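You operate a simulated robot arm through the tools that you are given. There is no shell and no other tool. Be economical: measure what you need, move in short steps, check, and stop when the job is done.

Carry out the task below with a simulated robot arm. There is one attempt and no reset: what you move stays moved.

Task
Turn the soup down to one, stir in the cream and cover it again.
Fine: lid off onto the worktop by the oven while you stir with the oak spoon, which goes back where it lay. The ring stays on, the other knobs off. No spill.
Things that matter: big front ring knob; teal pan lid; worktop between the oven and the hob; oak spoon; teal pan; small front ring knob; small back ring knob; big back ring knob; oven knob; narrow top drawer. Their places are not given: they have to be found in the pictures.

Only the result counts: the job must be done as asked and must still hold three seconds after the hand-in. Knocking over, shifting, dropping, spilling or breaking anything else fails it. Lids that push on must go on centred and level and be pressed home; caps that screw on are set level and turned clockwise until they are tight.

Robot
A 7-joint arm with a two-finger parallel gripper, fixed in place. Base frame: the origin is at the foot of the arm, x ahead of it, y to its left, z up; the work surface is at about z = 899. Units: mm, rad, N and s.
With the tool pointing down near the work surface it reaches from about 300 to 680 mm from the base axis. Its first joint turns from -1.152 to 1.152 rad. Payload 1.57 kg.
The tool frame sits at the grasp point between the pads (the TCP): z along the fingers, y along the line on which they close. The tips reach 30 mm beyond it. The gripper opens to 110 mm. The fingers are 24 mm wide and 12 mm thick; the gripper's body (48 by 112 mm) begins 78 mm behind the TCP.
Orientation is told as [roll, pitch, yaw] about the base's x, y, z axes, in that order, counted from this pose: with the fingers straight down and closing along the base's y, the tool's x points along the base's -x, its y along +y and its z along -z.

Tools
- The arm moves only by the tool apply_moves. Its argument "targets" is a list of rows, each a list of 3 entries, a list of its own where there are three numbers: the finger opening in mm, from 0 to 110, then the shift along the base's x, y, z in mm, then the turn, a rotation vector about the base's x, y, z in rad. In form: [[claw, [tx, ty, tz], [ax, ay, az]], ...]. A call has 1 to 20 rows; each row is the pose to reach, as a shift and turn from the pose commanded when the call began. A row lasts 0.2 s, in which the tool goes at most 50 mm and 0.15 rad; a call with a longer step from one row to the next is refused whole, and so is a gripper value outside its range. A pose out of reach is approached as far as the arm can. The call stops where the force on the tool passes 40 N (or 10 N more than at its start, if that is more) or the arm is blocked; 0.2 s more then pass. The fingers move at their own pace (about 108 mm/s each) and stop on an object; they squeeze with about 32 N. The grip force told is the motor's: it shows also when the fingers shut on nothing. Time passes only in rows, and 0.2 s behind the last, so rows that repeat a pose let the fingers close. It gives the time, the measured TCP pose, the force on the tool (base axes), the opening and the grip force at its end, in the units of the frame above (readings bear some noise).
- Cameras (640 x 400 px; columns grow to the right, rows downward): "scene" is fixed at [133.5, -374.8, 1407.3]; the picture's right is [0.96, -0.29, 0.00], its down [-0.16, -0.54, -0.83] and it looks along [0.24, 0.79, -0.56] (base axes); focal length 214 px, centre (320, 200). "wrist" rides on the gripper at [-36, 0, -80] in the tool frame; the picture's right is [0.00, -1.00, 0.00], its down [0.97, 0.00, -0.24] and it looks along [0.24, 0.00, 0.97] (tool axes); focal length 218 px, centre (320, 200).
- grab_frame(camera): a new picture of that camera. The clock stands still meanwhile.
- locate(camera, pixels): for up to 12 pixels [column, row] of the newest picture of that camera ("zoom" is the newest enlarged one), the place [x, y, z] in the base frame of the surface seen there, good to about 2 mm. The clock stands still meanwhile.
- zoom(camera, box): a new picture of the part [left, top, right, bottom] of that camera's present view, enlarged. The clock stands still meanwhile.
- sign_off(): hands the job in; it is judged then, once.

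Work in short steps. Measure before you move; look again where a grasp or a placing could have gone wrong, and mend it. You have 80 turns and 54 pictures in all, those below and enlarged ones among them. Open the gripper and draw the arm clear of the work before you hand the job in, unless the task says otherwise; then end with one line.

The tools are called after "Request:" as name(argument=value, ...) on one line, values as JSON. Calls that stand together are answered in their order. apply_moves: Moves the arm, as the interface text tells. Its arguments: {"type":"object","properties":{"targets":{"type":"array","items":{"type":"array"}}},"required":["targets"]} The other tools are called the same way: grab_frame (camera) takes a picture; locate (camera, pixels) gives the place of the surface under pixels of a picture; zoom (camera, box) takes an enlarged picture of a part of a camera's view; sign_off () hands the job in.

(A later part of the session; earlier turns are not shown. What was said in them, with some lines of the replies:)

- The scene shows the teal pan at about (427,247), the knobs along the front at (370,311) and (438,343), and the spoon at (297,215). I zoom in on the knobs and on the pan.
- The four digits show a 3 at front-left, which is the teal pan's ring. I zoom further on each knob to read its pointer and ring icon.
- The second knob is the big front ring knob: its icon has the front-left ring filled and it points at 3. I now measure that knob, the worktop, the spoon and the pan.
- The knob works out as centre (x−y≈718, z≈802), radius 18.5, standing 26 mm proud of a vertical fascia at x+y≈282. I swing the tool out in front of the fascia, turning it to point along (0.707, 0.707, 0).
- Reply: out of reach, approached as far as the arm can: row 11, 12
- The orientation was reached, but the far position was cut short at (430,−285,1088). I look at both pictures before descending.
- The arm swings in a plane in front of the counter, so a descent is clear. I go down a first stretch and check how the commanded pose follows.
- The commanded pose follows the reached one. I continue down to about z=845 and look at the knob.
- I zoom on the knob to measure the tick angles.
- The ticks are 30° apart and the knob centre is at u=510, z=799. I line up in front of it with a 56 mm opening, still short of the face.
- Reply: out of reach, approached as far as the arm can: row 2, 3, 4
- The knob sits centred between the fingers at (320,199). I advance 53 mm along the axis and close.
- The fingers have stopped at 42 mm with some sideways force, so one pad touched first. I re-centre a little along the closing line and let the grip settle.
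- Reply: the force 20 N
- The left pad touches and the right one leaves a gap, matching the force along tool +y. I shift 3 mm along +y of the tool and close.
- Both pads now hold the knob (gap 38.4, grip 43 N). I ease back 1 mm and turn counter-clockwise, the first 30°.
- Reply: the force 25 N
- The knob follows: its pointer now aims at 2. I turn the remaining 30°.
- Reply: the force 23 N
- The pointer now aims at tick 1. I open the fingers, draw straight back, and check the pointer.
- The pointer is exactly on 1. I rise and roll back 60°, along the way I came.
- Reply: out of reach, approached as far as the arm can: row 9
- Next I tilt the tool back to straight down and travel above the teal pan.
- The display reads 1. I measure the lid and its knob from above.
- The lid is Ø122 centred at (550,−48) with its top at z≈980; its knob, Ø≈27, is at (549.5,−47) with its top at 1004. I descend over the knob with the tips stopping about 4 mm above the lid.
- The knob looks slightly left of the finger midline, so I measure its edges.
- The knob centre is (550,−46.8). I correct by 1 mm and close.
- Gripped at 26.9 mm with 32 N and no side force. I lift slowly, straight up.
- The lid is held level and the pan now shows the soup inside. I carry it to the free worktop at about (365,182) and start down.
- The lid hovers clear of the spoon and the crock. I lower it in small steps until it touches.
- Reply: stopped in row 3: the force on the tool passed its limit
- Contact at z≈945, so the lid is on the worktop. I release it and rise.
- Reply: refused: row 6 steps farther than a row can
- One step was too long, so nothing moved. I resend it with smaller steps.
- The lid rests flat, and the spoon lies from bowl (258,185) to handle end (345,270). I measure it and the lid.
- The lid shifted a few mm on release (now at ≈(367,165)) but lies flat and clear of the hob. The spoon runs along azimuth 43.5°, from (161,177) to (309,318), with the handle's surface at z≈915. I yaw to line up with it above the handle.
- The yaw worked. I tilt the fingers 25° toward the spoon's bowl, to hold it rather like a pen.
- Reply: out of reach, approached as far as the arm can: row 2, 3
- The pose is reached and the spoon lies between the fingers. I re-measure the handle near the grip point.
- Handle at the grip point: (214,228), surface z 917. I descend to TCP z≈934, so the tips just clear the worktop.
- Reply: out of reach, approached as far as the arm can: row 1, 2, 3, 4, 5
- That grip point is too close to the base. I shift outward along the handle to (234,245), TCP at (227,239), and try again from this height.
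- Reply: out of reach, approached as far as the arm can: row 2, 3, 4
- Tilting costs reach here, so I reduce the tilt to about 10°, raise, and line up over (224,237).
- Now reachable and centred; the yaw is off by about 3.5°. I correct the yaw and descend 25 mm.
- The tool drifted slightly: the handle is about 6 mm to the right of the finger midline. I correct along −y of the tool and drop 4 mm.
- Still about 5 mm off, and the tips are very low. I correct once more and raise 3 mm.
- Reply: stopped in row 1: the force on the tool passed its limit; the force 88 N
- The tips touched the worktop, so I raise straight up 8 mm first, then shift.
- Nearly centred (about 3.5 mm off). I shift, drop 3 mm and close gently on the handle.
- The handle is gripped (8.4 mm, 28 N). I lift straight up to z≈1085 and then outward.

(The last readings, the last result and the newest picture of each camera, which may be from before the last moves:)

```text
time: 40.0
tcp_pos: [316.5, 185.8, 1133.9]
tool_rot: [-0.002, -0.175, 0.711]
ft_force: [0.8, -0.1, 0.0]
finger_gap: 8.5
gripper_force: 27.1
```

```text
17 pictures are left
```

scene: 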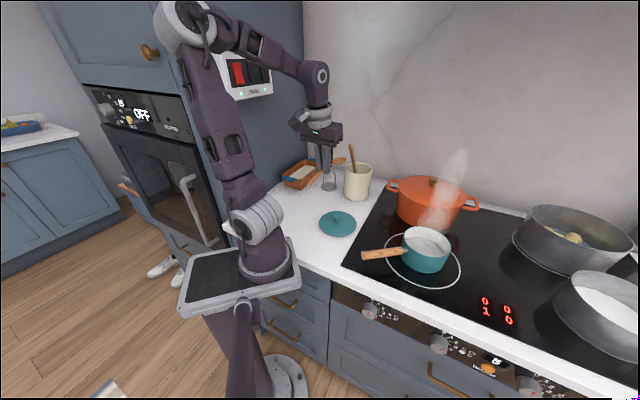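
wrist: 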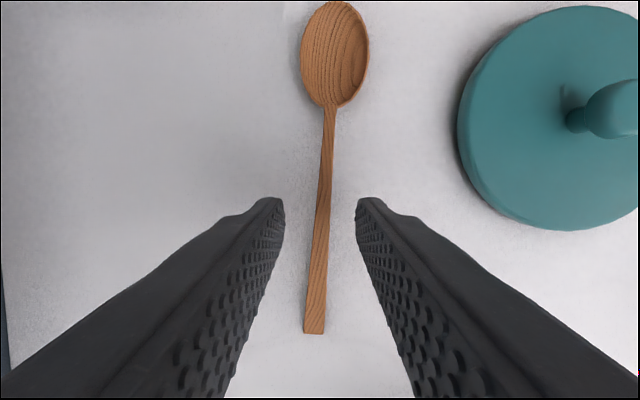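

The spoon is firmly held with its bowl leading. I carry it high over to the front of the pan, yawing so that the bowl points along +y.

Request:
apply_moves(targets=[[0, [20, -25, 20], [0, 0, 0.08]], [0, [44, -58, 40], [0, 0, 0.165]], [0, [70, -90, 46], [0, 0, 0.25]], [0, [96, -122, 46], [0, 0, 0.34]], [0, [122, -156, 46], [0, 0, 0.43]], [0, [148, -190, 46], [0, 0, 0.52]], [0, [173, -224, 46], [0, 0, 0.61]], [0, [198, -258, 46], [0, 0, 0.7]], [0, [218, -286, 46], [0, 0, 0.78]], [0, [233, -306, 46], [0, 0, 0.86]], [0, [233, -306, 46], [0, 0, 0.86]]])

```text
time: 42.4
tcp_pos: [547.6, -120.7, 1181.1]
tool_rot: [-0.002, -0.172, 1.571]
ft_force: [-0.2, -0.7, 0.2]
finger_gap: 8.6
gripper_force: 27.3
```

Reached without trouble. I now lean the tool so the bowl dips 60° below horizontal, still well above the pan.

Request:
apply_moves(targets=[[0, [0, 0, 0], [-0.131, 0, 0]], [0, [0, 0, 0], [-0.262, 0, 0]], [0, [0, 0, 0], [-0.393, 0, 0]], [0, [0, 0, 0], [-0.524, 0, 0]], [0, [0, 0, 0], [-0.654, 0, 0]], [0, [0, 0, 0], [-0.785, 0, 0]], [0, [0, 0, 0], [-0.916, 0, 0]], [0, [0, 0, 0], [-1.047, 0, 0]], [0, [0, 0, 0], [-1.047, 0, 0]]])

Request:
grab_frame(camera="scene")

Request:
grab_frame(camera="wrist")

```text
time: 44.4
tcp_pos: [548.9, -119.3, 1179.7]
tool_rot: [0.001, 0.875, 1.573]
ft_force: [0.1, 0.0, -1.2]
finger_gap: 8.8
gripper_force: 27.7
```

```text
16 pictures are left
```

scene: 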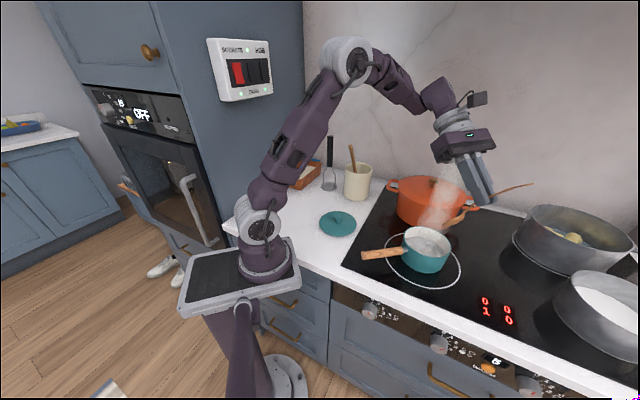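

```text
15 pictures are left
```

wrist: 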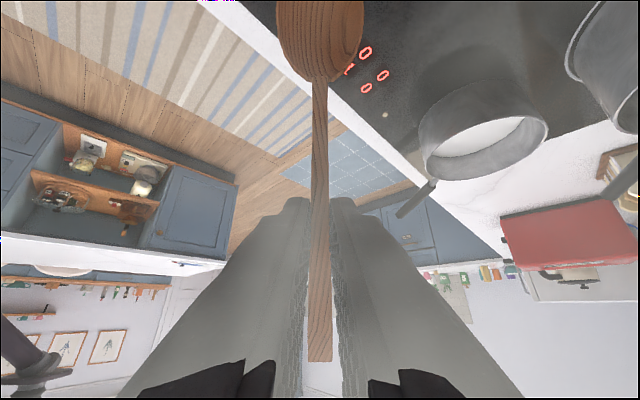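

The lean is reached. I zoom in on the scene to locate the bowl tip relative to the pan.

Request:
zoom(camera="scene", box=[390, 160, 550, 280])

```text
3.33 times, centred on (470, 220) of scene
```

zoom: 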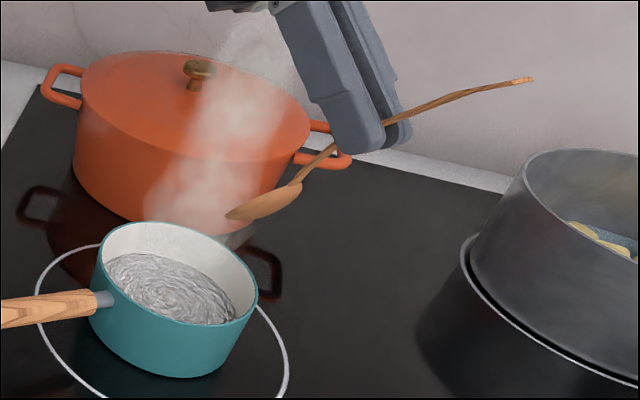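

Request:
locate(camera="zoom", pixels=[[229, 215], [262, 204], [298, 184], [330, 150], [530, 80], [160, 280], [105, 262], [235, 315], [176, 226], [165, 340], [200, 75], [195, 65]])

```text
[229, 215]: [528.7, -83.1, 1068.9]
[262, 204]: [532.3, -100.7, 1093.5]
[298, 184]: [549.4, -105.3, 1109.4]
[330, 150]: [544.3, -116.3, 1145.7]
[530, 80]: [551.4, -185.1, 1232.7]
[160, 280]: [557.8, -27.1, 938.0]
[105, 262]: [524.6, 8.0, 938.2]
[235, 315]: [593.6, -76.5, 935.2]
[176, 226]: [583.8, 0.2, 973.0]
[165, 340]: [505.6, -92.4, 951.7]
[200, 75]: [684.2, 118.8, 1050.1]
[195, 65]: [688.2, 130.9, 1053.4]
```

The tip is at about (543,−82,1067), the soup surface at z≈937, the rim at ≈970, and the pan centre at (550,−48). I move the tip to (550,−33) and lower it to just above the rim to check.

Request:
apply_moves(targets=[[0, [3, 25, 0], [0, 0, 0]], [0, [6, 49, 0], [0, 0, 0]], [0, [6, 49, -30], [0, 0, 0]], [0, [6, 49, -60], [0, 0, 0]], [0, [6, 49, -90], [0, 0, 0]], [0, [6, 49, -90], [0, 0, 0]]])

Request:
zoom(camera="scene", box=[390, 170, 510, 280])

```text
time: 45.8
tcp_pos: [555.5, -69.6, 1090.1]
tool_rot: [0.0, 0.873, 1.573]
ft_force: [-1.0, 0.6, 1.0]
finger_gap: 8.7
gripper_force: 27.7
```

```text
3.64 times, centred on (450, 225) of scene
```

zoom: 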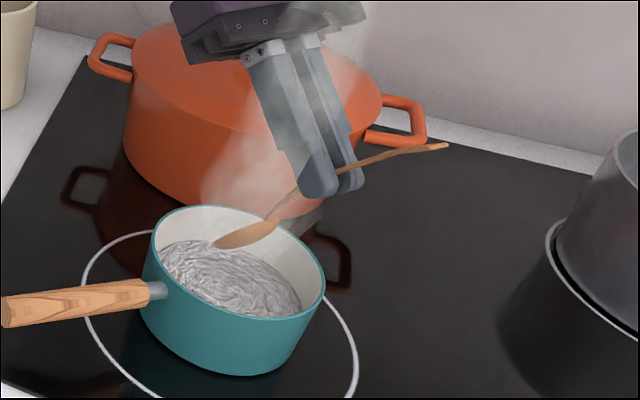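

Request:
locate(camera="zoom", pixels=[[215, 246], [240, 236], [276, 218], [290, 200], [445, 146], [152, 255], [322, 285], [250, 208], [238, 316]])

```text
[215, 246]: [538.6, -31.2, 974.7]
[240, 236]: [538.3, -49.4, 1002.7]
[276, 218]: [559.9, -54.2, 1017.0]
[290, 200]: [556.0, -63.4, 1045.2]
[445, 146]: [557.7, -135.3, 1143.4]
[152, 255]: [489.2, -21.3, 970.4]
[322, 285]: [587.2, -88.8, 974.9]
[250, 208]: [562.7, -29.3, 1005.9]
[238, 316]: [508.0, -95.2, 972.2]
```

The tip is at about (546,−31,975), inside the rim. I lower it 54 mm into the soup.

Request:
apply_moves(targets=[[0, [1, -1, -12], [0, 0, 0]], [0, [2, -2, -24], [0, 0, 0]], [0, [3, -2, -36], [0, 0, 0]], [0, [3, -2, -46], [0, 0, 0]], [0, [3, -2, -54], [0, 0, 0]], [0, [3, -2, -54], [0, 0, 0]]])

Request:
zoom(camera="scene", box=[390, 170, 510, 280])

```text
time: 47.2
tcp_pos: [557.7, -71.6, 1036.5]
tool_rot: [0.0, 0.873, 1.572]
ft_force: [0.5, 0.3, 0.6]
finger_gap: 8.5
gripper_force: 27.2
```

```text
3.64 times, centred on (450, 225) of scene
```

zoom: 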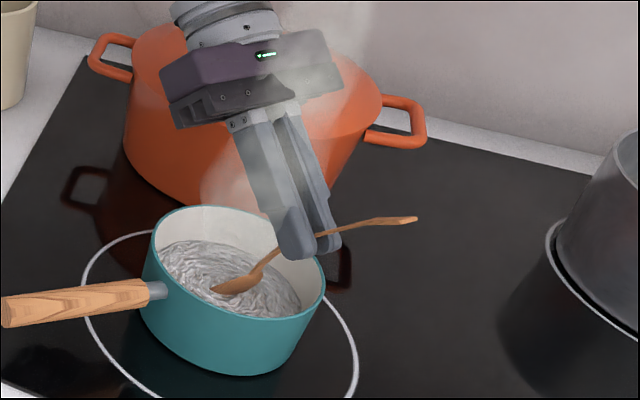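

The bowl is in the soup. I stir in circles of radius 18 mm around the pan's centre.

Request:
apply_moves(targets=[[0, [9, 0, -2], [0, 0, 0]], [0, [18, 0, -4], [0, 0, 0]], [0, [15.6, 9, -4], [0, 0, 0]], [0, [9, 15.6, -4], [0, 0, 0]], [0, [0, 18, -4], [0, 0, 0]], [0, [-9, 15.6, -4], [0, 0, 0]], [0, [-15.6, 9, -4], [0, 0, 0]], [0, [-18, 0, -4], [0, 0, 0]], [0, [-15.6, -9, -4], [0, 0, 0]], [0, [-9, -15.6, -4], [0, 0, 0]], [0, [0, -18, -4], [0, 0, 0]], [0, [9, -15.6, -4], [0, 0, 0]], [0, [15.6, -9, -4], [0, 0, 0]], [0, [18, 0, -4], [0, 0, 0]], [0, [15.6, 9, -4], [0, 0, 0]], [0, [9, 15.6, -4], [0, 0, 0]], [0, [0, 18, -4], [0, 0, 0]], [0, [-9, 15.6, -4], [0, 0, 0]], [0, [-15.6, 9, -4], [0, 0, 0]], [0, [-18, 0, -4], [0, 0, 0]]])

```text
time: 51.4
tcp_pos: [538.3, -72.7, 1031.4]
tool_rot: [-0.002, 0.874, 1.572]
ft_force: [0.1, 0.2, -0.7]
finger_gap: 8.4
gripper_force: 27.4
```

No contact forces. I carry on for another turn and a half, ending at the centre.

Request:
apply_moves(targets=[[0, [2.4, -9, 0], [0, 0, 0]], [0, [9, -15.6, 0], [0, 0, 0]], [0, [18, -18, 0], [0, 0, 0]], [0, [27, -15.6, 0], [0, 0, 0]], [0, [33.6, -9, 0], [0, 0, 0]], [0, [36, 0, 0], [0, 0, 0]], [0, [33.6, 9, 0], [0, 0, 0]], [0, [27, 15.6, 0], [0, 0, 0]], [0, [18, 18, 0], [0, 0, 0]], [0, [9, 15.6, 0], [0, 0, 0]], [0, [2.4, 9, 0], [0, 0, 0]], [0, [0, 0, 0], [0, 0, 0]], [0, [2.4, -9, 0], [0, 0, 0]], [0, [9, -15.6, 0], [0, 0, 0]], [0, [18, -18, 0], [0, 0, 0]], [0, [27, -15.6, 0], [0, 0, 0]], [0, [33.6, -9, 0], [0, 0, 0]], [0, [36, 0, 0], [0, 0, 0]], [0, [27, 0, 0], [0, 0, 0]], [0, [18, 0, 0], [0, 0, 0]]])

Request:
zoom(camera="scene", box=[390, 170, 510, 280])

```text
time: 55.6
tcp_pos: [557.7, -73.5, 1033.4]
tool_rot: [-0.003, 0.872, 1.573]
ft_force: [0.7, 0.1, -0.1]
finger_gap: 8.4
gripper_force: 27.3
```

```text
3.64 times, centred on (450, 225) of scene
```

zoom: 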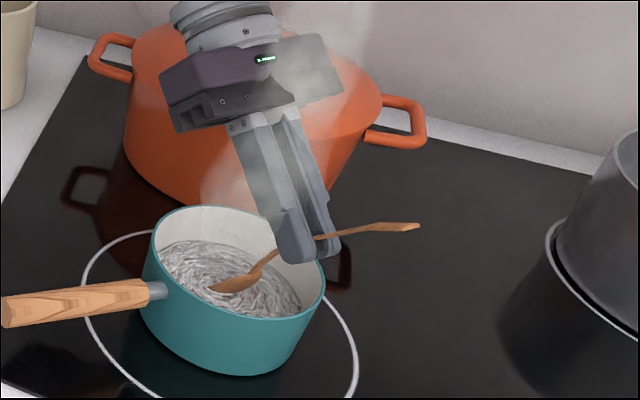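

The soup looks partly blended. I check how deep the bowl really sits.

Request:
locate(camera="zoom", pixels=[[212, 289], [205, 292], [235, 283], [262, 266], [190, 270], [270, 300], [418, 226]])

```text
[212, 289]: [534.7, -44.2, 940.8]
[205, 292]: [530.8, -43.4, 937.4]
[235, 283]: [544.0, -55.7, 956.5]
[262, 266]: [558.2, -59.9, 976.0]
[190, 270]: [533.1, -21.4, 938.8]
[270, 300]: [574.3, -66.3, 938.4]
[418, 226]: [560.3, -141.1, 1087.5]
```

The tip is about 20 mm under the surface. I go 3 mm deeper and stir a few more turns with a 20 mm radius.

Request:
apply_moves(targets=[[0, [10, 0, -3], [0, 0, 0]], [0, [20, 0, -3], [0, 0, 0]], [0, [17.3, 10, -3], [0, 0, 0]], [0, [10, 17.3, -3], [0, 0, 0]], [0, [0, 20, -3], [0, 0, 0]], [0, [-10, 17.3, -3], [0, 0, 0]], [0, [-17.3, 10, -3], [0, 0, 0]], [0, [-20, 0, -3], [0, 0, 0]], [0, [-17.3, -10, -3], [0, 0, 0]], [0, [-10, -17.3, -3], [0, 0, 0]], [0, [0, -20, -3], [0, 0, 0]], [0, [10, -17.3, -3], [0, 0, 0]], [0, [17.3, -10, -3], [0, 0, 0]], [0, [20, 0, -3], [0, 0, 0]], [0, [17.3, 10, -3], [0, 0, 0]], [0, [10, 17.3, -3], [0, 0, 0]], [0, [0, 20, -3], [0, 0, 0]], [0, [-10, 17.3, -3], [0, 0, 0]], [0, [-17.3, 10, -3], [0, 0, 0]], [0, [-20, 0, -3], [0, 0, 0]]])

Request:
apply_moves(targets=[[0, [2.7, -10, 0], [0, 0, 0]], [0, [10, -17.3, 0], [0, 0, 0]], [0, [20, -20, 0], [0, 0, 0]], [0, [30, -17.3, 0], [0, 0, 0]], [0, [37.3, -10, 0], [0, 0, 0]], [0, [40, 0, 0], [0, 0, 0]], [0, [37.3, 10, 0], [0, 0, 0]], [0, [30, 17.3, 0], [0, 0, 0]], [0, [20, 20, 0], [0, 0, 0]], [0, [10, 17.3, 0], [0, 0, 0]], [0, [2.7, 10, 0], [0, 0, 0]], [0, [0, 0, 0], [0, 0, 0]], [0, [2.7, -10, 0], [0, 0, 0]], [0, [10, -17.3, 0], [0, 0, 0]], [0, [20, -20, 0], [0, 0, 0]], [0, [30, -17.3, 0], [0, 0, 0]], [0, [37.3, -10, 0], [0, 0, 0]], [0, [40, 0, 0], [0, 0, 0]], [0, [30, 0, 0], [0, 0, 0]], [0, [20, 0, 0], [0, 0, 0]]])

Request:
zoom(camera="scene", box=[390, 170, 510, 280])

```text
time: 59.8
tcp_pos: [538.2, -73.4, 1029.3]
tool_rot: [-0.001, 0.873, 1.573]
ft_force: [0.2, -0.8, 0.2]
finger_gap: 8.2
gripper_force: 27.3
```

```text
time: 64.0
tcp_pos: [558.4, -71.7, 1029.4]
tool_rot: [0.001, 0.874, 1.574]
ft_force: [-0.5, 0.0, -1.0]
finger_gap: 8.2
gripper_force: 26.9
```

```text
3.64 times, centred on (450, 225) of scene
```

zoom: 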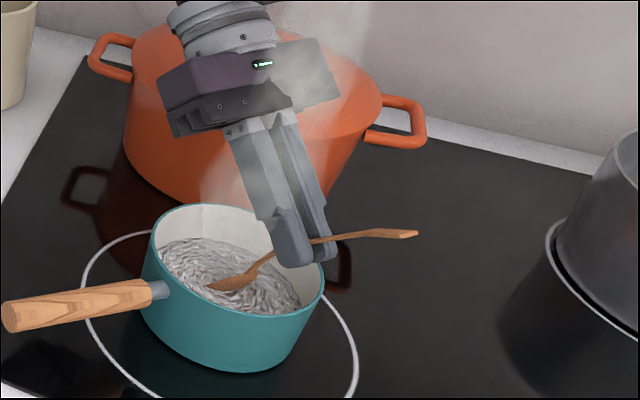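

Stirred, with no spill visible. I raise the spoon slowly, let it drip over the pan, and then go high.

Request:
apply_moves(targets=[[0, [0, 0, 10], [0, 0, 0]], [0, [0, 0, 22], [0, 0, 0]], [0, [0, 0, 36], [0, 0, 0]], [0, [0, 0, 50], [0, 0, 0]], [0, [0, 0, 50], [0, 0, 0]], [0, [0, 0, 50], [0, 0, 0]], [0, [0, 0, 50], [0, 0, 0]], [0, [0, 0, 50], [0, 0, 0]], [0, [0, 0, 70], [0, 0, 0]], [0, [0, 0, 95], [0, 0, 0]], [0, [0, -10, 125], [0, 0, 0]], [0, [-3, -25, 152], [0, 0, 0]], [0, [-6, -48, 152], [0, 0, 0]], [0, [-6, -48, 152], [0, 0, 0]]])

Request:
apply_moves(targets=[[0, [0, 0, 0], [0.131, 0, 0]], [0, [0, 0, 0], [0.262, 0, 0]], [0, [0, 0, 0], [0.393, 0, 0]], [0, [0, 0, 0], [0.524, 0, 0]], [0, [0, 0, 0], [0.654, 0, 0]], [0, [0, 0, 0], [0.785, 0, 0]], [0, [0, 0, 0], [0.916, 0, 0]], [0, [0, 0, 0], [1.047, 0, 0]], [0, [0, 0, 0], [1.047, 0, 0]]])

```text
time: 67.0
tcp_pos: [551.1, -121.7, 1181.5]
tool_rot: [-0.001, 0.872, 1.574]
ft_force: [0.2, 0.2, 0.7]
finger_gap: 8.2
gripper_force: 27.2
```

```text
time: 69.0
tcp_pos: [551.9, -121.2, 1181.3]
tool_rot: [-0.003, -0.176, 1.574]
ft_force: [0.2, 1.3, -0.7]
finger_gap: 8.2
gripper_force: 27.3
```

I go back over to the worktop side, unwinding the yaw.

Request:
apply_moves(targets=[[0, [-18, 24, 0], [0, 0, -0.08]], [0, [-42, 55, 0], [0, 0, -0.16]], [0, [-67, 88, 0], [0, 0, -0.24]], [0, [-92, 120, 0], [0, 0, -0.32]], [0, [-117, 153, 0], [0, 0, -0.4]], [0, [-142, 186, 0], [0, 0, -0.48]], [0, [-167, 218, 0], [0, 0, -0.56]], [0, [-192, 250, 0], [0, 0, -0.64]], [0, [-215, 281, 0], [0, 0, -0.73]], [0, [-235, 307, 0], [0, 0, -0.818]], [0, [-265, 325, -20], [0, 0, -0.818]], [0, [-300, 340, -45], [0, 0, -0.818]], [0, [-325, 348, -80], [0, 0, -0.818]], [0, [-334, 352, -120], [0, 0, -0.818]], [0, [-338, 354, -160], [0, 0, -0.818]], [0, [-338, 354, -160], [0, 0, -0.818]]])

```text
time: 72.4
tcp_pos: [212.9, 234.6, 1020.5]
tool_rot: [-0.002, -0.171, 0.754]
ft_force: [0.1, -0.1, -0.2]
finger_gap: 8.3
gripper_force: 27.3
out of reach, approached as far as the arm can: row 15
```

I am over the spoon's old place at the right yaw. I lower most of the way and check for drift.

Request:
apply_moves(targets=[[0, [0, -2, -35], [0, 0, 0]], [0, [0, -2, -65], [0, 0, 0]], [0, [0, -2, -72], [0, 0, 0]], [0, [0, -2, -72], [0, 0, 0]]])

Request:
grab_frame(camera="wrist")

```text
time: 73.4
tcp_pos: [232.8, 264.0, 982.6]
tool_rot: [-0.002, -0.173, 0.753]
ft_force: [-0.8, -0.6, 0.5]
finger_gap: 8.3
gripper_force: 27.6
out of reach, approached as far as the arm can: row 1, 2, 3, 4
```

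```text
9 pictures are left
```

wrist: 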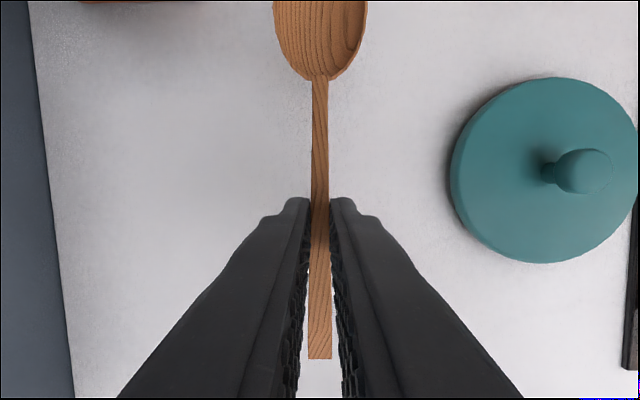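

This time the arm is in a different posture and the low pose is out of reach. I go back up and out, unwind the yaw to 0, and return along the path that worked before.

Request:
apply_moves(targets=[[0, [0, 0, 45], [0, 0, 0]], [0, [15, -10, 85], [0, 0, -0.126]], [0, [35, -22, 115], [0, 0, -0.252]], [0, [55, -35, 133], [0, 0, -0.378]], [0, [73, -47, 140], [0, 0, -0.504]], [0, [73, -47, 140], [0, 0, -0.63]], [0, [73, -47, 140], [0, 0, -0.753]], [0, [73, -47, 140], [0, 0, -0.753]]])

Request:
apply_moves(targets=[[0, [-16, 2, -15], [0, 0, 0.127]], [0, [-33, 5, -30], [0, 0, 0.254]], [0, [-50, 8, -45], [0, 0, 0.38]], [0, [-66, 11, -55], [0, 0, 0.507]], [0, [-80, 14, -65], [0, 0, 0.634]], [0, [-93, 16, -80], [0, 0, 0.755]], [0, [-93, 16, -80], [0, 0, 0.755]], [0, [-93, 16, -110], [0, 0, 0.755]], [0, [-93, 16, -130], [0, 0, 0.755]], [0, [-93, 16, -130], [0, 0, 0.755]]])

```text
time: 75.2
tcp_pos: [306.1, 217.6, 1123.7]
tool_rot: [-0.004, -0.174, -0.001]
ft_force: [0.8, -0.4, -0.1]
finger_gap: 8.5
gripper_force: 27.0
```

```text
time: 77.4
tcp_pos: [218.6, 246.7, 1006.8]
tool_rot: [-0.002, -0.171, 0.757]
ft_force: [0.3, 0.5, -0.1]
finger_gap: 8.4
gripper_force: 27.2
out of reach, approached as far as the arm can: row 8, 9, 10
```

Still short. Last time it worked by descending with the larger tilt and then reducing it, so I repeat that: up to z≈1039, tilt to 25°, and down to z≈964.

Request:
apply_moves(targets=[[0, [-5, -12, 20], [0, 0, 0]], [0, [-10, -25, 33], [0.09, -0.095, 0]], [0, [-10, -25, 33], [0.18, -0.19, 0]], [0, [-10, -25, 33], [0.18, -0.19, 0]]])

Request:
apply_moves(targets=[[0, [0, 0, -40], [0, 0, 0]], [0, [0, 0, -65], [0, 0, 0]], [0, [0, 0, -75], [0, 0, 0]], [0, [0, 0, -75], [0, 0, 0]]])

```text
time: 78.4
tcp_pos: [205.7, 223.5, 1054.3]
tool_rot: [0.053, -0.399, 0.747]
ft_force: [0.7, -1.2, -0.2]
finger_gap: 8.7
gripper_force: 27.3
out of reach, approached as far as the arm can: row 2, 3, 4
```

```text
time: 79.4
tcp_pos: [210.3, 235.6, 987.9]
tool_rot: [0.054, -0.397, 0.743]
ft_force: [-0.3, -0.1, 0.4]
finger_gap: 8.2
gripper_force: 27.0
out of reach, approached as far as the arm can: row 2, 3, 4
```

This posture reaches further in. I continue down a little and then reduce the tilt to 10°.

Request:
apply_moves(targets=[[0, [4, 6, -12], [0, 0, 0]], [0, [4, 6, -24], [0, 0, 0]], [0, [4, 6, -24], [0, 0, 0]]])

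Request:
apply_moves(targets=[[0, [0, -5, 4], [-0.08, 0.085, 0]], [0, [0, -8, 0], [-0.155, 0.165, 0]], [0, [0, -8, 0], [-0.155, 0.165, 0]], [0, [0, -8, -5], [-0.155, 0.165, 0]]])

```text
time: 80.2
tcp_pos: [212.5, 245.2, 966.5]
tool_rot: [0.055, -0.399, 0.742]
ft_force: [-0.2, 0.3, -0.2]
finger_gap: 8.6
gripper_force: 27.3
out of reach, approached as far as the arm can: row 2, 3
```

```text
time: 81.2
tcp_pos: [212.7, 237.2, 959.9]
tool_rot: [0.055, -0.171, 0.742]
ft_force: [-0.3, -0.5, 0.0]
finger_gap: 8.5
gripper_force: 27.4
```

Now I am at (212.7,237.2,960) with the right tilt. I remove the small roll and lower to the pick-up pose (212.6,232.4,936).

Request:
apply_moves(targets=[[0, [0, -3, -7], [-0.04, -0.037, 0.01]], [0, [0, -4.8, -14], [-0.04, -0.037, 0.01]], [0, [0, -4.8, -19], [-0.04, -0.037, 0.01]], [0, [0, -4.8, -19], [-0.04, -0.037, 0.01]]])

Request:
grab_frame(camera="wrist")

```text
time: 82.2
tcp_pos: [212.9, 232.5, 939.7]
tool_rot: [-0.003, -0.171, 0.763]
ft_force: [0.3, -0.4, 0.2]
finger_gap: 8.5
gripper_force: 26.4
```

```text
8 pictures are left
```

wrist: 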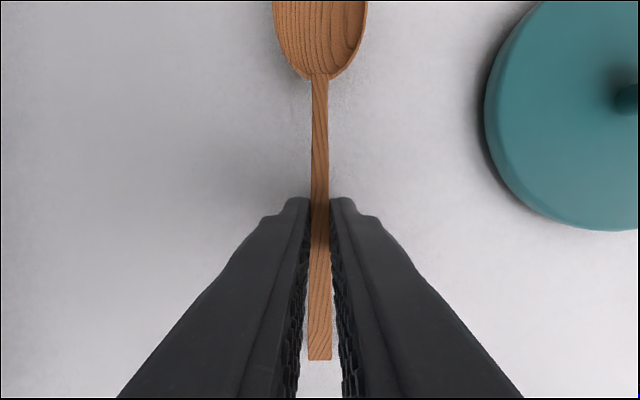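

The pose matches the pick-up within a millimetre or so. I lower the last 4 mm and open.

Request:
apply_moves(targets=[[0, [0, 0, -2], [0, 0, 0]], [0, [0, 0, -4], [0, 0, 0]], [0, [0, 0, -4], [0, 0, 0]]])

Request:
apply_moves(targets=[[20, [0, 0, 0], [0, 0, 0]], [36, [0, 0, 0.5], [0, 0, 0]], [36, [0, 0, 0.5], [0, 0, 0]]])

```text
time: 83.0
tcp_pos: [214.0, 232.6, 937.2]
tool_rot: [-0.001, -0.17, 0.764]
ft_force: [-0.6, 0.0, -0.5]
finger_gap: 8.2
gripper_force: 27.3
```

```text
time: 83.8
tcp_pos: [213.7, 233.7, 936.3]
tool_rot: [-0.002, -0.171, 0.763]
ft_force: [-0.3, 0.9, 0.6]
finger_gap: 36.1
gripper_force: 0.1
```

Released. I rise straight up and then move out to a view over the spoon and lid, removing the tilt.

Request:
apply_moves(targets=[[36, [0, 0, 20], [0, 0, 0]], [36, [3, 3, 60], [0, 0, 0]], [36, [8, 6, 105], [0, 0, 0]], [36, [20, 0, 150], [-0.058, 0.062, 0]], [36, [50, -15, 180], [-0.117, 0.125, 0]], [50, [90, -30, 190], [-0.117, 0.125, 0]], [50, [90, -30, 190], [-0.117, 0.125, 0]]])

Request:
apply_moves(targets=[[50, [8, 0, 0], [0, 0, -0.127]], [50, [16, 0, 0], [0, 0, -0.254]], [50, [24, 0, 0], [0, 0, -0.381]], [50, [32, -10, 0], [0, 0, -0.508]], [50, [40, -20, 0], [0, 0, -0.635]], [50, [46, -30, 0], [0, 0, -0.763]], [50, [46, -30, 0], [0, 0, -0.763]]])

Request:
grab_frame(camera="wrist")

```text
time: 85.4
tcp_pos: [305.0, 201.9, 1127.1]
tool_rot: [0.0, -0.004, 0.765]
ft_force: [0.5, -0.6, 0.2]
finger_gap: 50.0
gripper_force: 0.1
```

```text
time: 87.0
tcp_pos: [350.0, 172.9, 1126.6]
tool_rot: [0.0, 0.0, -0.001]
ft_force: [-0.7, 0.0, -0.1]
finger_gap: 49.8
gripper_force: 0.0
out of reach, approached as far as the arm can: row 1
```

```text
7 pictures are left
```

wrist: 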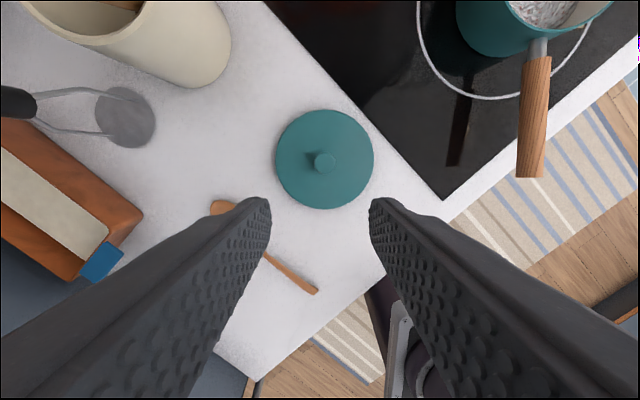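

Request:
locate(camera="wrist", pixels=[[325, 162], [278, 160], [371, 160], [325, 112], [325, 206], [219, 206], [316, 291], [285, 268], [315, 158], [335, 166], [518, 175], [537, 50]])

```text
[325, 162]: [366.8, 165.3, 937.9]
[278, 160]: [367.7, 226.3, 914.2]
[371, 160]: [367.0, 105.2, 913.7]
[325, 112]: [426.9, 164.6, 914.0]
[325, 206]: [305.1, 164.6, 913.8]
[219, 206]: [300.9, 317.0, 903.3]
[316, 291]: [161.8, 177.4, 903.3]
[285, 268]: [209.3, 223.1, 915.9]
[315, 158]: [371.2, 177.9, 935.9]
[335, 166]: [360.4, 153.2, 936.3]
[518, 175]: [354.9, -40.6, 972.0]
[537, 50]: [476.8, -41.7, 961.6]
```

The spoon is back where it lay (end at (162,177)). The lid centre is (367,165.5), knob at the same spot, top at z 914. I descend on the knob and close.

Request:
apply_moves(targets=[[60, [8, -4, -40], [0, 0, 0]], [60, [16.5, -7.4, -85], [0, 0, 0]], [60, [16.5, -7.4, -125], [0, 0, 0]], [60, [16.5, -7.4, -160], [0, 0, 0]], [60, [16.5, -7.4, -178], [0, 0, 0]], [60, [16.5, -7.4, -178], [0, 0, 0]]])

Request:
zoom(camera="wrist", box=[200, 150, 440, 300])

Request:
locate(camera="zoom", pixels=[[235, 215], [382, 215], [308, 140], [308, 280], [308, 210]])

```text
time: 88.4
tcp_pos: [365.5, 166.3, 949.2]
tool_rot: [0.0, 0.0, 0.001]
ft_force: [-0.5, -0.4, 0.2]
finger_gap: 60.2
gripper_force: 0.0
```

```text
2.67 times, centred on (320, 225) of wrist
```

zoom: 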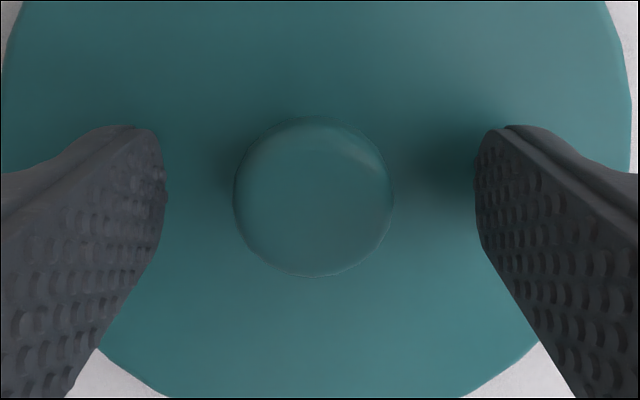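

```text
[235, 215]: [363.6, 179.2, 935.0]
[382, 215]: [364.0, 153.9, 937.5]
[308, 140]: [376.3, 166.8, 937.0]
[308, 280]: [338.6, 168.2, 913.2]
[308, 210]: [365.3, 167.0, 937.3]
```

Centred within about 1.5 mm. I nudge, close and lift the lid.

Request:
apply_moves(targets=[[60, [1.2, 0, -1], [0, 0, 0]], [30, [1.2, 0, -1], [0, 0, 0]], [15, [1.2, 0, -1], [0, 0, 0]], [15, [1.2, 0, -1], [0, 0, 0]], [15, [1.2, 0, -1], [0, 0, 0]]])

Request:
apply_moves(targets=[[15, [0, 0, 8], [0, 0, 0]], [15, [0, 0, 30], [0, 0, 0]], [15, [0, 0, 70], [0, 0, 0]], [15, [0, 0, 115], [0, 0, 0]], [15, [0, 0, 160], [0, 0, 0]], [15, [20, -24, 190], [0, 0, 0]], [15, [44, -54, 200], [0, 0, 0]], [15, [70, -86, 200], [0, 0, 0]], [15, [70, -86, 200], [0, 0, 0]]])

Request:
grab_frame(camera="scene")

```text
time: 89.6
tcp_pos: [366.0, 165.4, 947.9]
tool_rot: [-0.001, -0.001, -0.001]
ft_force: [0.9, 0.6, -0.3]
finger_gap: 26.6
gripper_force: 32.0
```

```text
time: 91.6
tcp_pos: [438.5, 77.0, 1151.0]
tool_rot: [-0.001, 0.001, 0.0]
ft_force: [0.4, 0.1, -1.1]
finger_gap: 26.9
gripper_force: 31.9
```

```text
5 pictures are left
```

scene: 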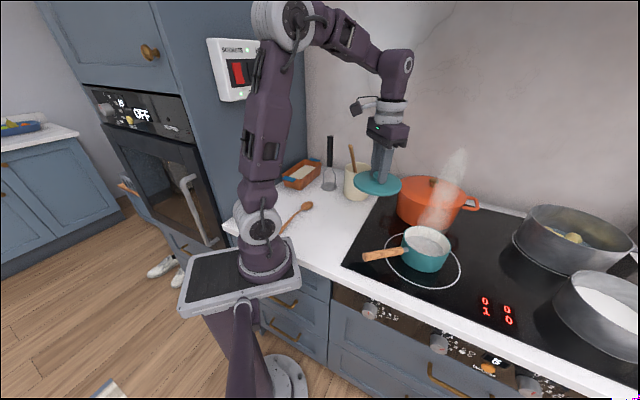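

The lid is held level, and the open pan is visible. I zoom on the pan to fit its rim circle.

Request:
zoom(camera="scene", box=[395, 215, 459, 279])

```text
6.25 times, centred on (427, 247) of scene
```

zoom: 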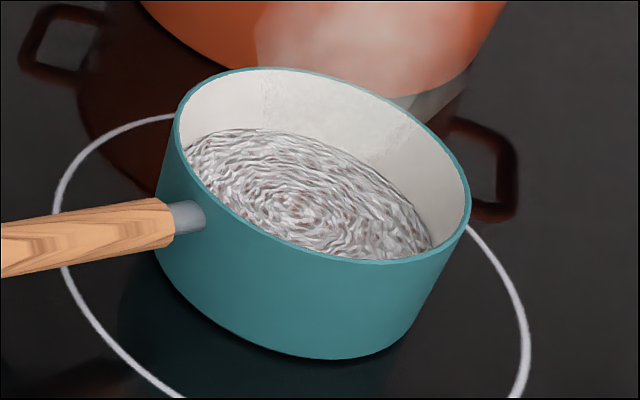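

Request:
locate(camera="zoom", pixels=[[178, 140], [186, 103], [220, 74], [265, 69], [340, 86], [420, 131], [462, 180], [463, 220], [400, 262], [330, 253], [260, 228], [210, 192]])

```text
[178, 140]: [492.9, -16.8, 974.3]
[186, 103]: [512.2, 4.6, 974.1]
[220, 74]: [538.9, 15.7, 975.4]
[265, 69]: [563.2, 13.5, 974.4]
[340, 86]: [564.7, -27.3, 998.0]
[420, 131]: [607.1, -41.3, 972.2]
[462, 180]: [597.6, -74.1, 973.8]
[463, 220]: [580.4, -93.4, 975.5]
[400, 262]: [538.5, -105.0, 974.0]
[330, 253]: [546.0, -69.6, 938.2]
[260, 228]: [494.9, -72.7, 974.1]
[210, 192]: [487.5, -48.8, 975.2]
```

The scene fit gives a rim centre near (547,−44.5), r≈60, about 3 mm off its earlier place. I cross-check with the wrist camera, which should see the pan beside the held lid.

Request:
zoom(camera="wrist", box=[340, 0, 500, 140])

```text
2.86 times, centred on (420, 70) of wrist
```

zoom: 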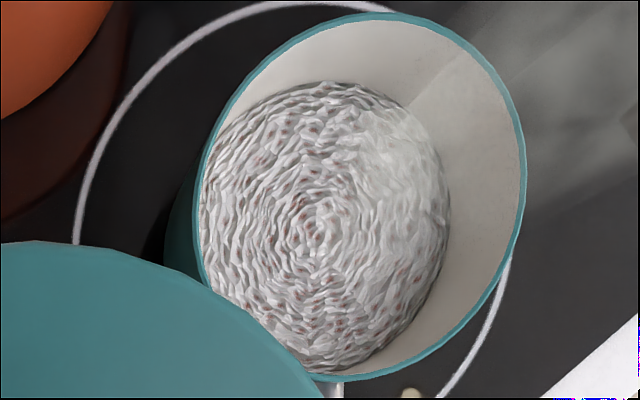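

Request:
locate(camera="zoom", pixels=[[208, 150], [235, 95], [285, 45], [355, 16], [430, 27], [495, 90], [523, 170], [517, 235], [485, 305], [430, 357], [370, 378], [196, 235]])

```text
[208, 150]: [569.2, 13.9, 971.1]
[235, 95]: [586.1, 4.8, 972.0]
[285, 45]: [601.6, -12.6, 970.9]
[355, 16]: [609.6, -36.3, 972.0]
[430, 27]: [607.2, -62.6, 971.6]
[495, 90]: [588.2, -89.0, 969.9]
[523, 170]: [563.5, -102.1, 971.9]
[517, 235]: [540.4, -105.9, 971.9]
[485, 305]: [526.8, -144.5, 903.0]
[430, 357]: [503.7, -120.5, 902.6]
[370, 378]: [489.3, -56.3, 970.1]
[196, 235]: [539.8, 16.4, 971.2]
```

Both fits agree on about (549,−44.5). I carry the lid there and lower it to about 8 mm above its seat.

Request:
apply_moves(targets=[[15, [22, -24, 0], [0, 0, 0]], [15, [48, -53, 0], [0, 0, 0]], [15, [75, -83, 0], [0, 0, 0]], [15, [98, -108, 0], [0, 0, 0]], [15, [110.2, -121.5, 0], [0, 0, 0]], [15, [110.2, -121.5, -40], [0, 0, 0]], [15, [110.2, -121.5, -80], [0, 0, 0]], [15, [110.2, -121.5, -110], [0, 0, 0]], [15, [110.2, -121.5, -128], [0, 0, 0]], [15, [110.2, -121.5, -128], [0, 0, 0]], [15, [110.2, -121.5, -128], [0, 0, 0]]])

```text
time: 94.0
tcp_pos: [545.3, -40.6, 1019.5]
tool_rot: [0.001, -0.001, 0.001]
ft_force: [-0.1, -0.8, -0.8]
finger_gap: 26.9
gripper_force: 31.4
```

I am at (545.3,−40.6), so I need a correction of (+3.4,−3.9) before seating. I correct and read again.

Request:
apply_moves(targets=[[15, [0, 0, 6], [0, 0, 0]], [15, [3.4, -3.9, 6], [0, 0, 0]], [15, [3.4, -3.9, 6], [0, 0, 0]], [15, [3.4, -3.9, 4], [0, 0, 0]]])

Request:
zoom(camera="scene", box=[395, 205, 459, 279])

```text
time: 95.0
tcp_pos: [551.5, -45.5, 1023.3]
tool_rot: [0.001, 0.001, 0.001]
ft_force: [0.2, -0.8, -0.5]
finger_gap: 26.8
gripper_force: 32.1
```

```text
5.41 times, centred on (427, 242) of scene
```

zoom: 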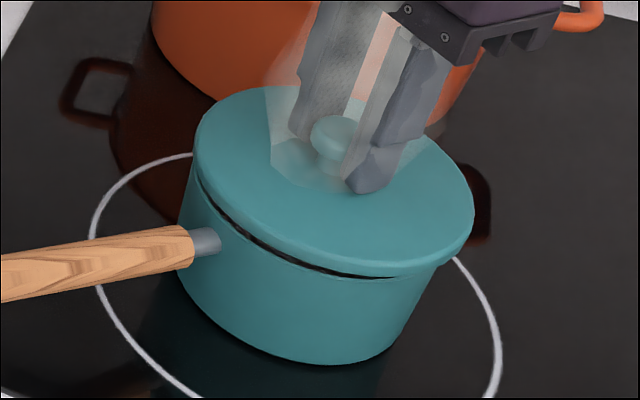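

The lid sits nicely over the rim with an even gap. I lower it in small steps to contact.

Request:
apply_moves(targets=[[15, [-0.5, 0.3, -3], [0, 0, 0]], [15, [-0.5, 0.3, -6], [0, 0, 0]], [15, [-0.5, 0.3, -8], [0, 0, 0]], [15, [-0.5, 0.3, -8], [0, 0, 0]]])

Request:
apply_moves(targets=[[15, [0, 0, -1.5], [0, 0, 0]], [15, [0, 0, -2.5], [0, 0, 0]], [15, [0, 0, -2.5], [0, 0, 0]]])

```text
time: 96.0
tcp_pos: [549.6, -44.7, 1014.9]
tool_rot: [0.0, 0.001, 0.0]
ft_force: [0.3, -0.3, -0.9]
finger_gap: 26.8
gripper_force: 32.1
```

```text
time: 96.8
tcp_pos: [549.0, -45.4, 1014.5]
tool_rot: [-0.001, -0.003, 0.0]
ft_force: [3.2, 0.9, 17.9]
finger_gap: 26.8
gripper_force: 32.1
```

Contact at 18 N at z≈1014, the same height as before and level. I relieve the force and open slowly.

Request:
apply_moves(targets=[[15, [0, 0, 1.2], [0, 0, 0]], [15, [0, 0, 1.5], [0, 0, 0]], [30, [0, 0, 1.5], [0, 0, 0]], [45, [0, 0, 1.5], [0, 0, 0]], [60, [0, 0, 1.5], [0, 0, 0]], [60, [0, 0, 1.5], [0, 0, 0]]])

Request:
apply_moves(targets=[[60, [0, 0, 30], [0, 0, 0]], [60, [0, 0, 75], [0, 0, 0]], [60, [0, 0, 120], [0, 0, 0]], [60, [0, 0, 165], [0, 0, 0]], [60, [-40, 20, 180], [0, 0, 0]], [60, [-80, 40, 195], [0, 0, 0]], [60, [-120, 60, 210], [0, 0, 0]], [60, [-160, 80, 220], [0, 0, 0]], [60, [-160, 80, 220], [0, 0, 0]]])

Request:
zoom(camera="scene", box=[280, 170, 540, 350])

```text
time: 98.2
tcp_pos: [549.0, -45.2, 1015.3]
tool_rot: [0.001, 0.0, 0.0]
ft_force: [-0.3, -0.8, 0.3]
finger_gap: 60.1
gripper_force: 0.0
```

```text
time: 100.2
tcp_pos: [390.4, 33.9, 1235.1]
tool_rot: [0.001, -0.003, 0.0]
ft_force: [-0.1, 0.4, -0.3]
finger_gap: 60.2
gripper_force: 0.1
```

```text
2.22 times, centred on (410, 260) of scene
```

zoom: 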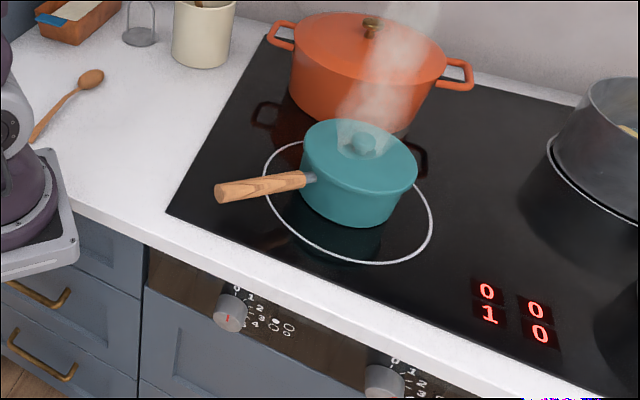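

The lid is on, the display reads 1, the spoon is in place and nothing is spilled. I check that the lid is level and centred.

Request:
locate(camera="zoom", pixels=[[310, 150], [345, 123], [405, 155], [380, 188], [330, 175], [363, 140], [345, 165], [395, 170]])

Request:
zoom(camera="wrist", box=[320, 0, 520, 140])

Request:
locate(camera="zoom", pixels=[[300, 100], [200, 100]])

```text
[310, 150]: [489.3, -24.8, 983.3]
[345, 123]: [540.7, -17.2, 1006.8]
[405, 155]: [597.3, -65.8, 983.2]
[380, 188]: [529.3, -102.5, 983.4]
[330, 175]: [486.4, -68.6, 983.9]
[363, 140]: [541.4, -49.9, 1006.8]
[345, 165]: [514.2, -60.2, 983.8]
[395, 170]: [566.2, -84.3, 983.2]
```

```text
2.86 times, centred on (420, 70) of wrist
```

zoom: 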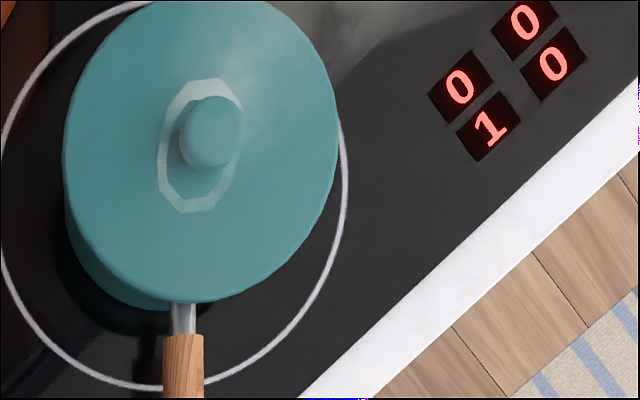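

```text
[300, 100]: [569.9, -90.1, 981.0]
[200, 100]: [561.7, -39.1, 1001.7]
```

The lid top reads 983.2 to 983.9 at every point, the same as at the start, so it is level and seated. The arm is clear and the gripper open, so I hand in.

Request:
sign_off()

```text
The job is handed in.
```

The ring under the teal pan is turned down to 1 and still on, the cream is stirred in, the oak spoon is back where it lay, and the lid is back on the pan, level and centred. I saw no spill, and the pan shifted about 3 mm on its ring while I stirred.
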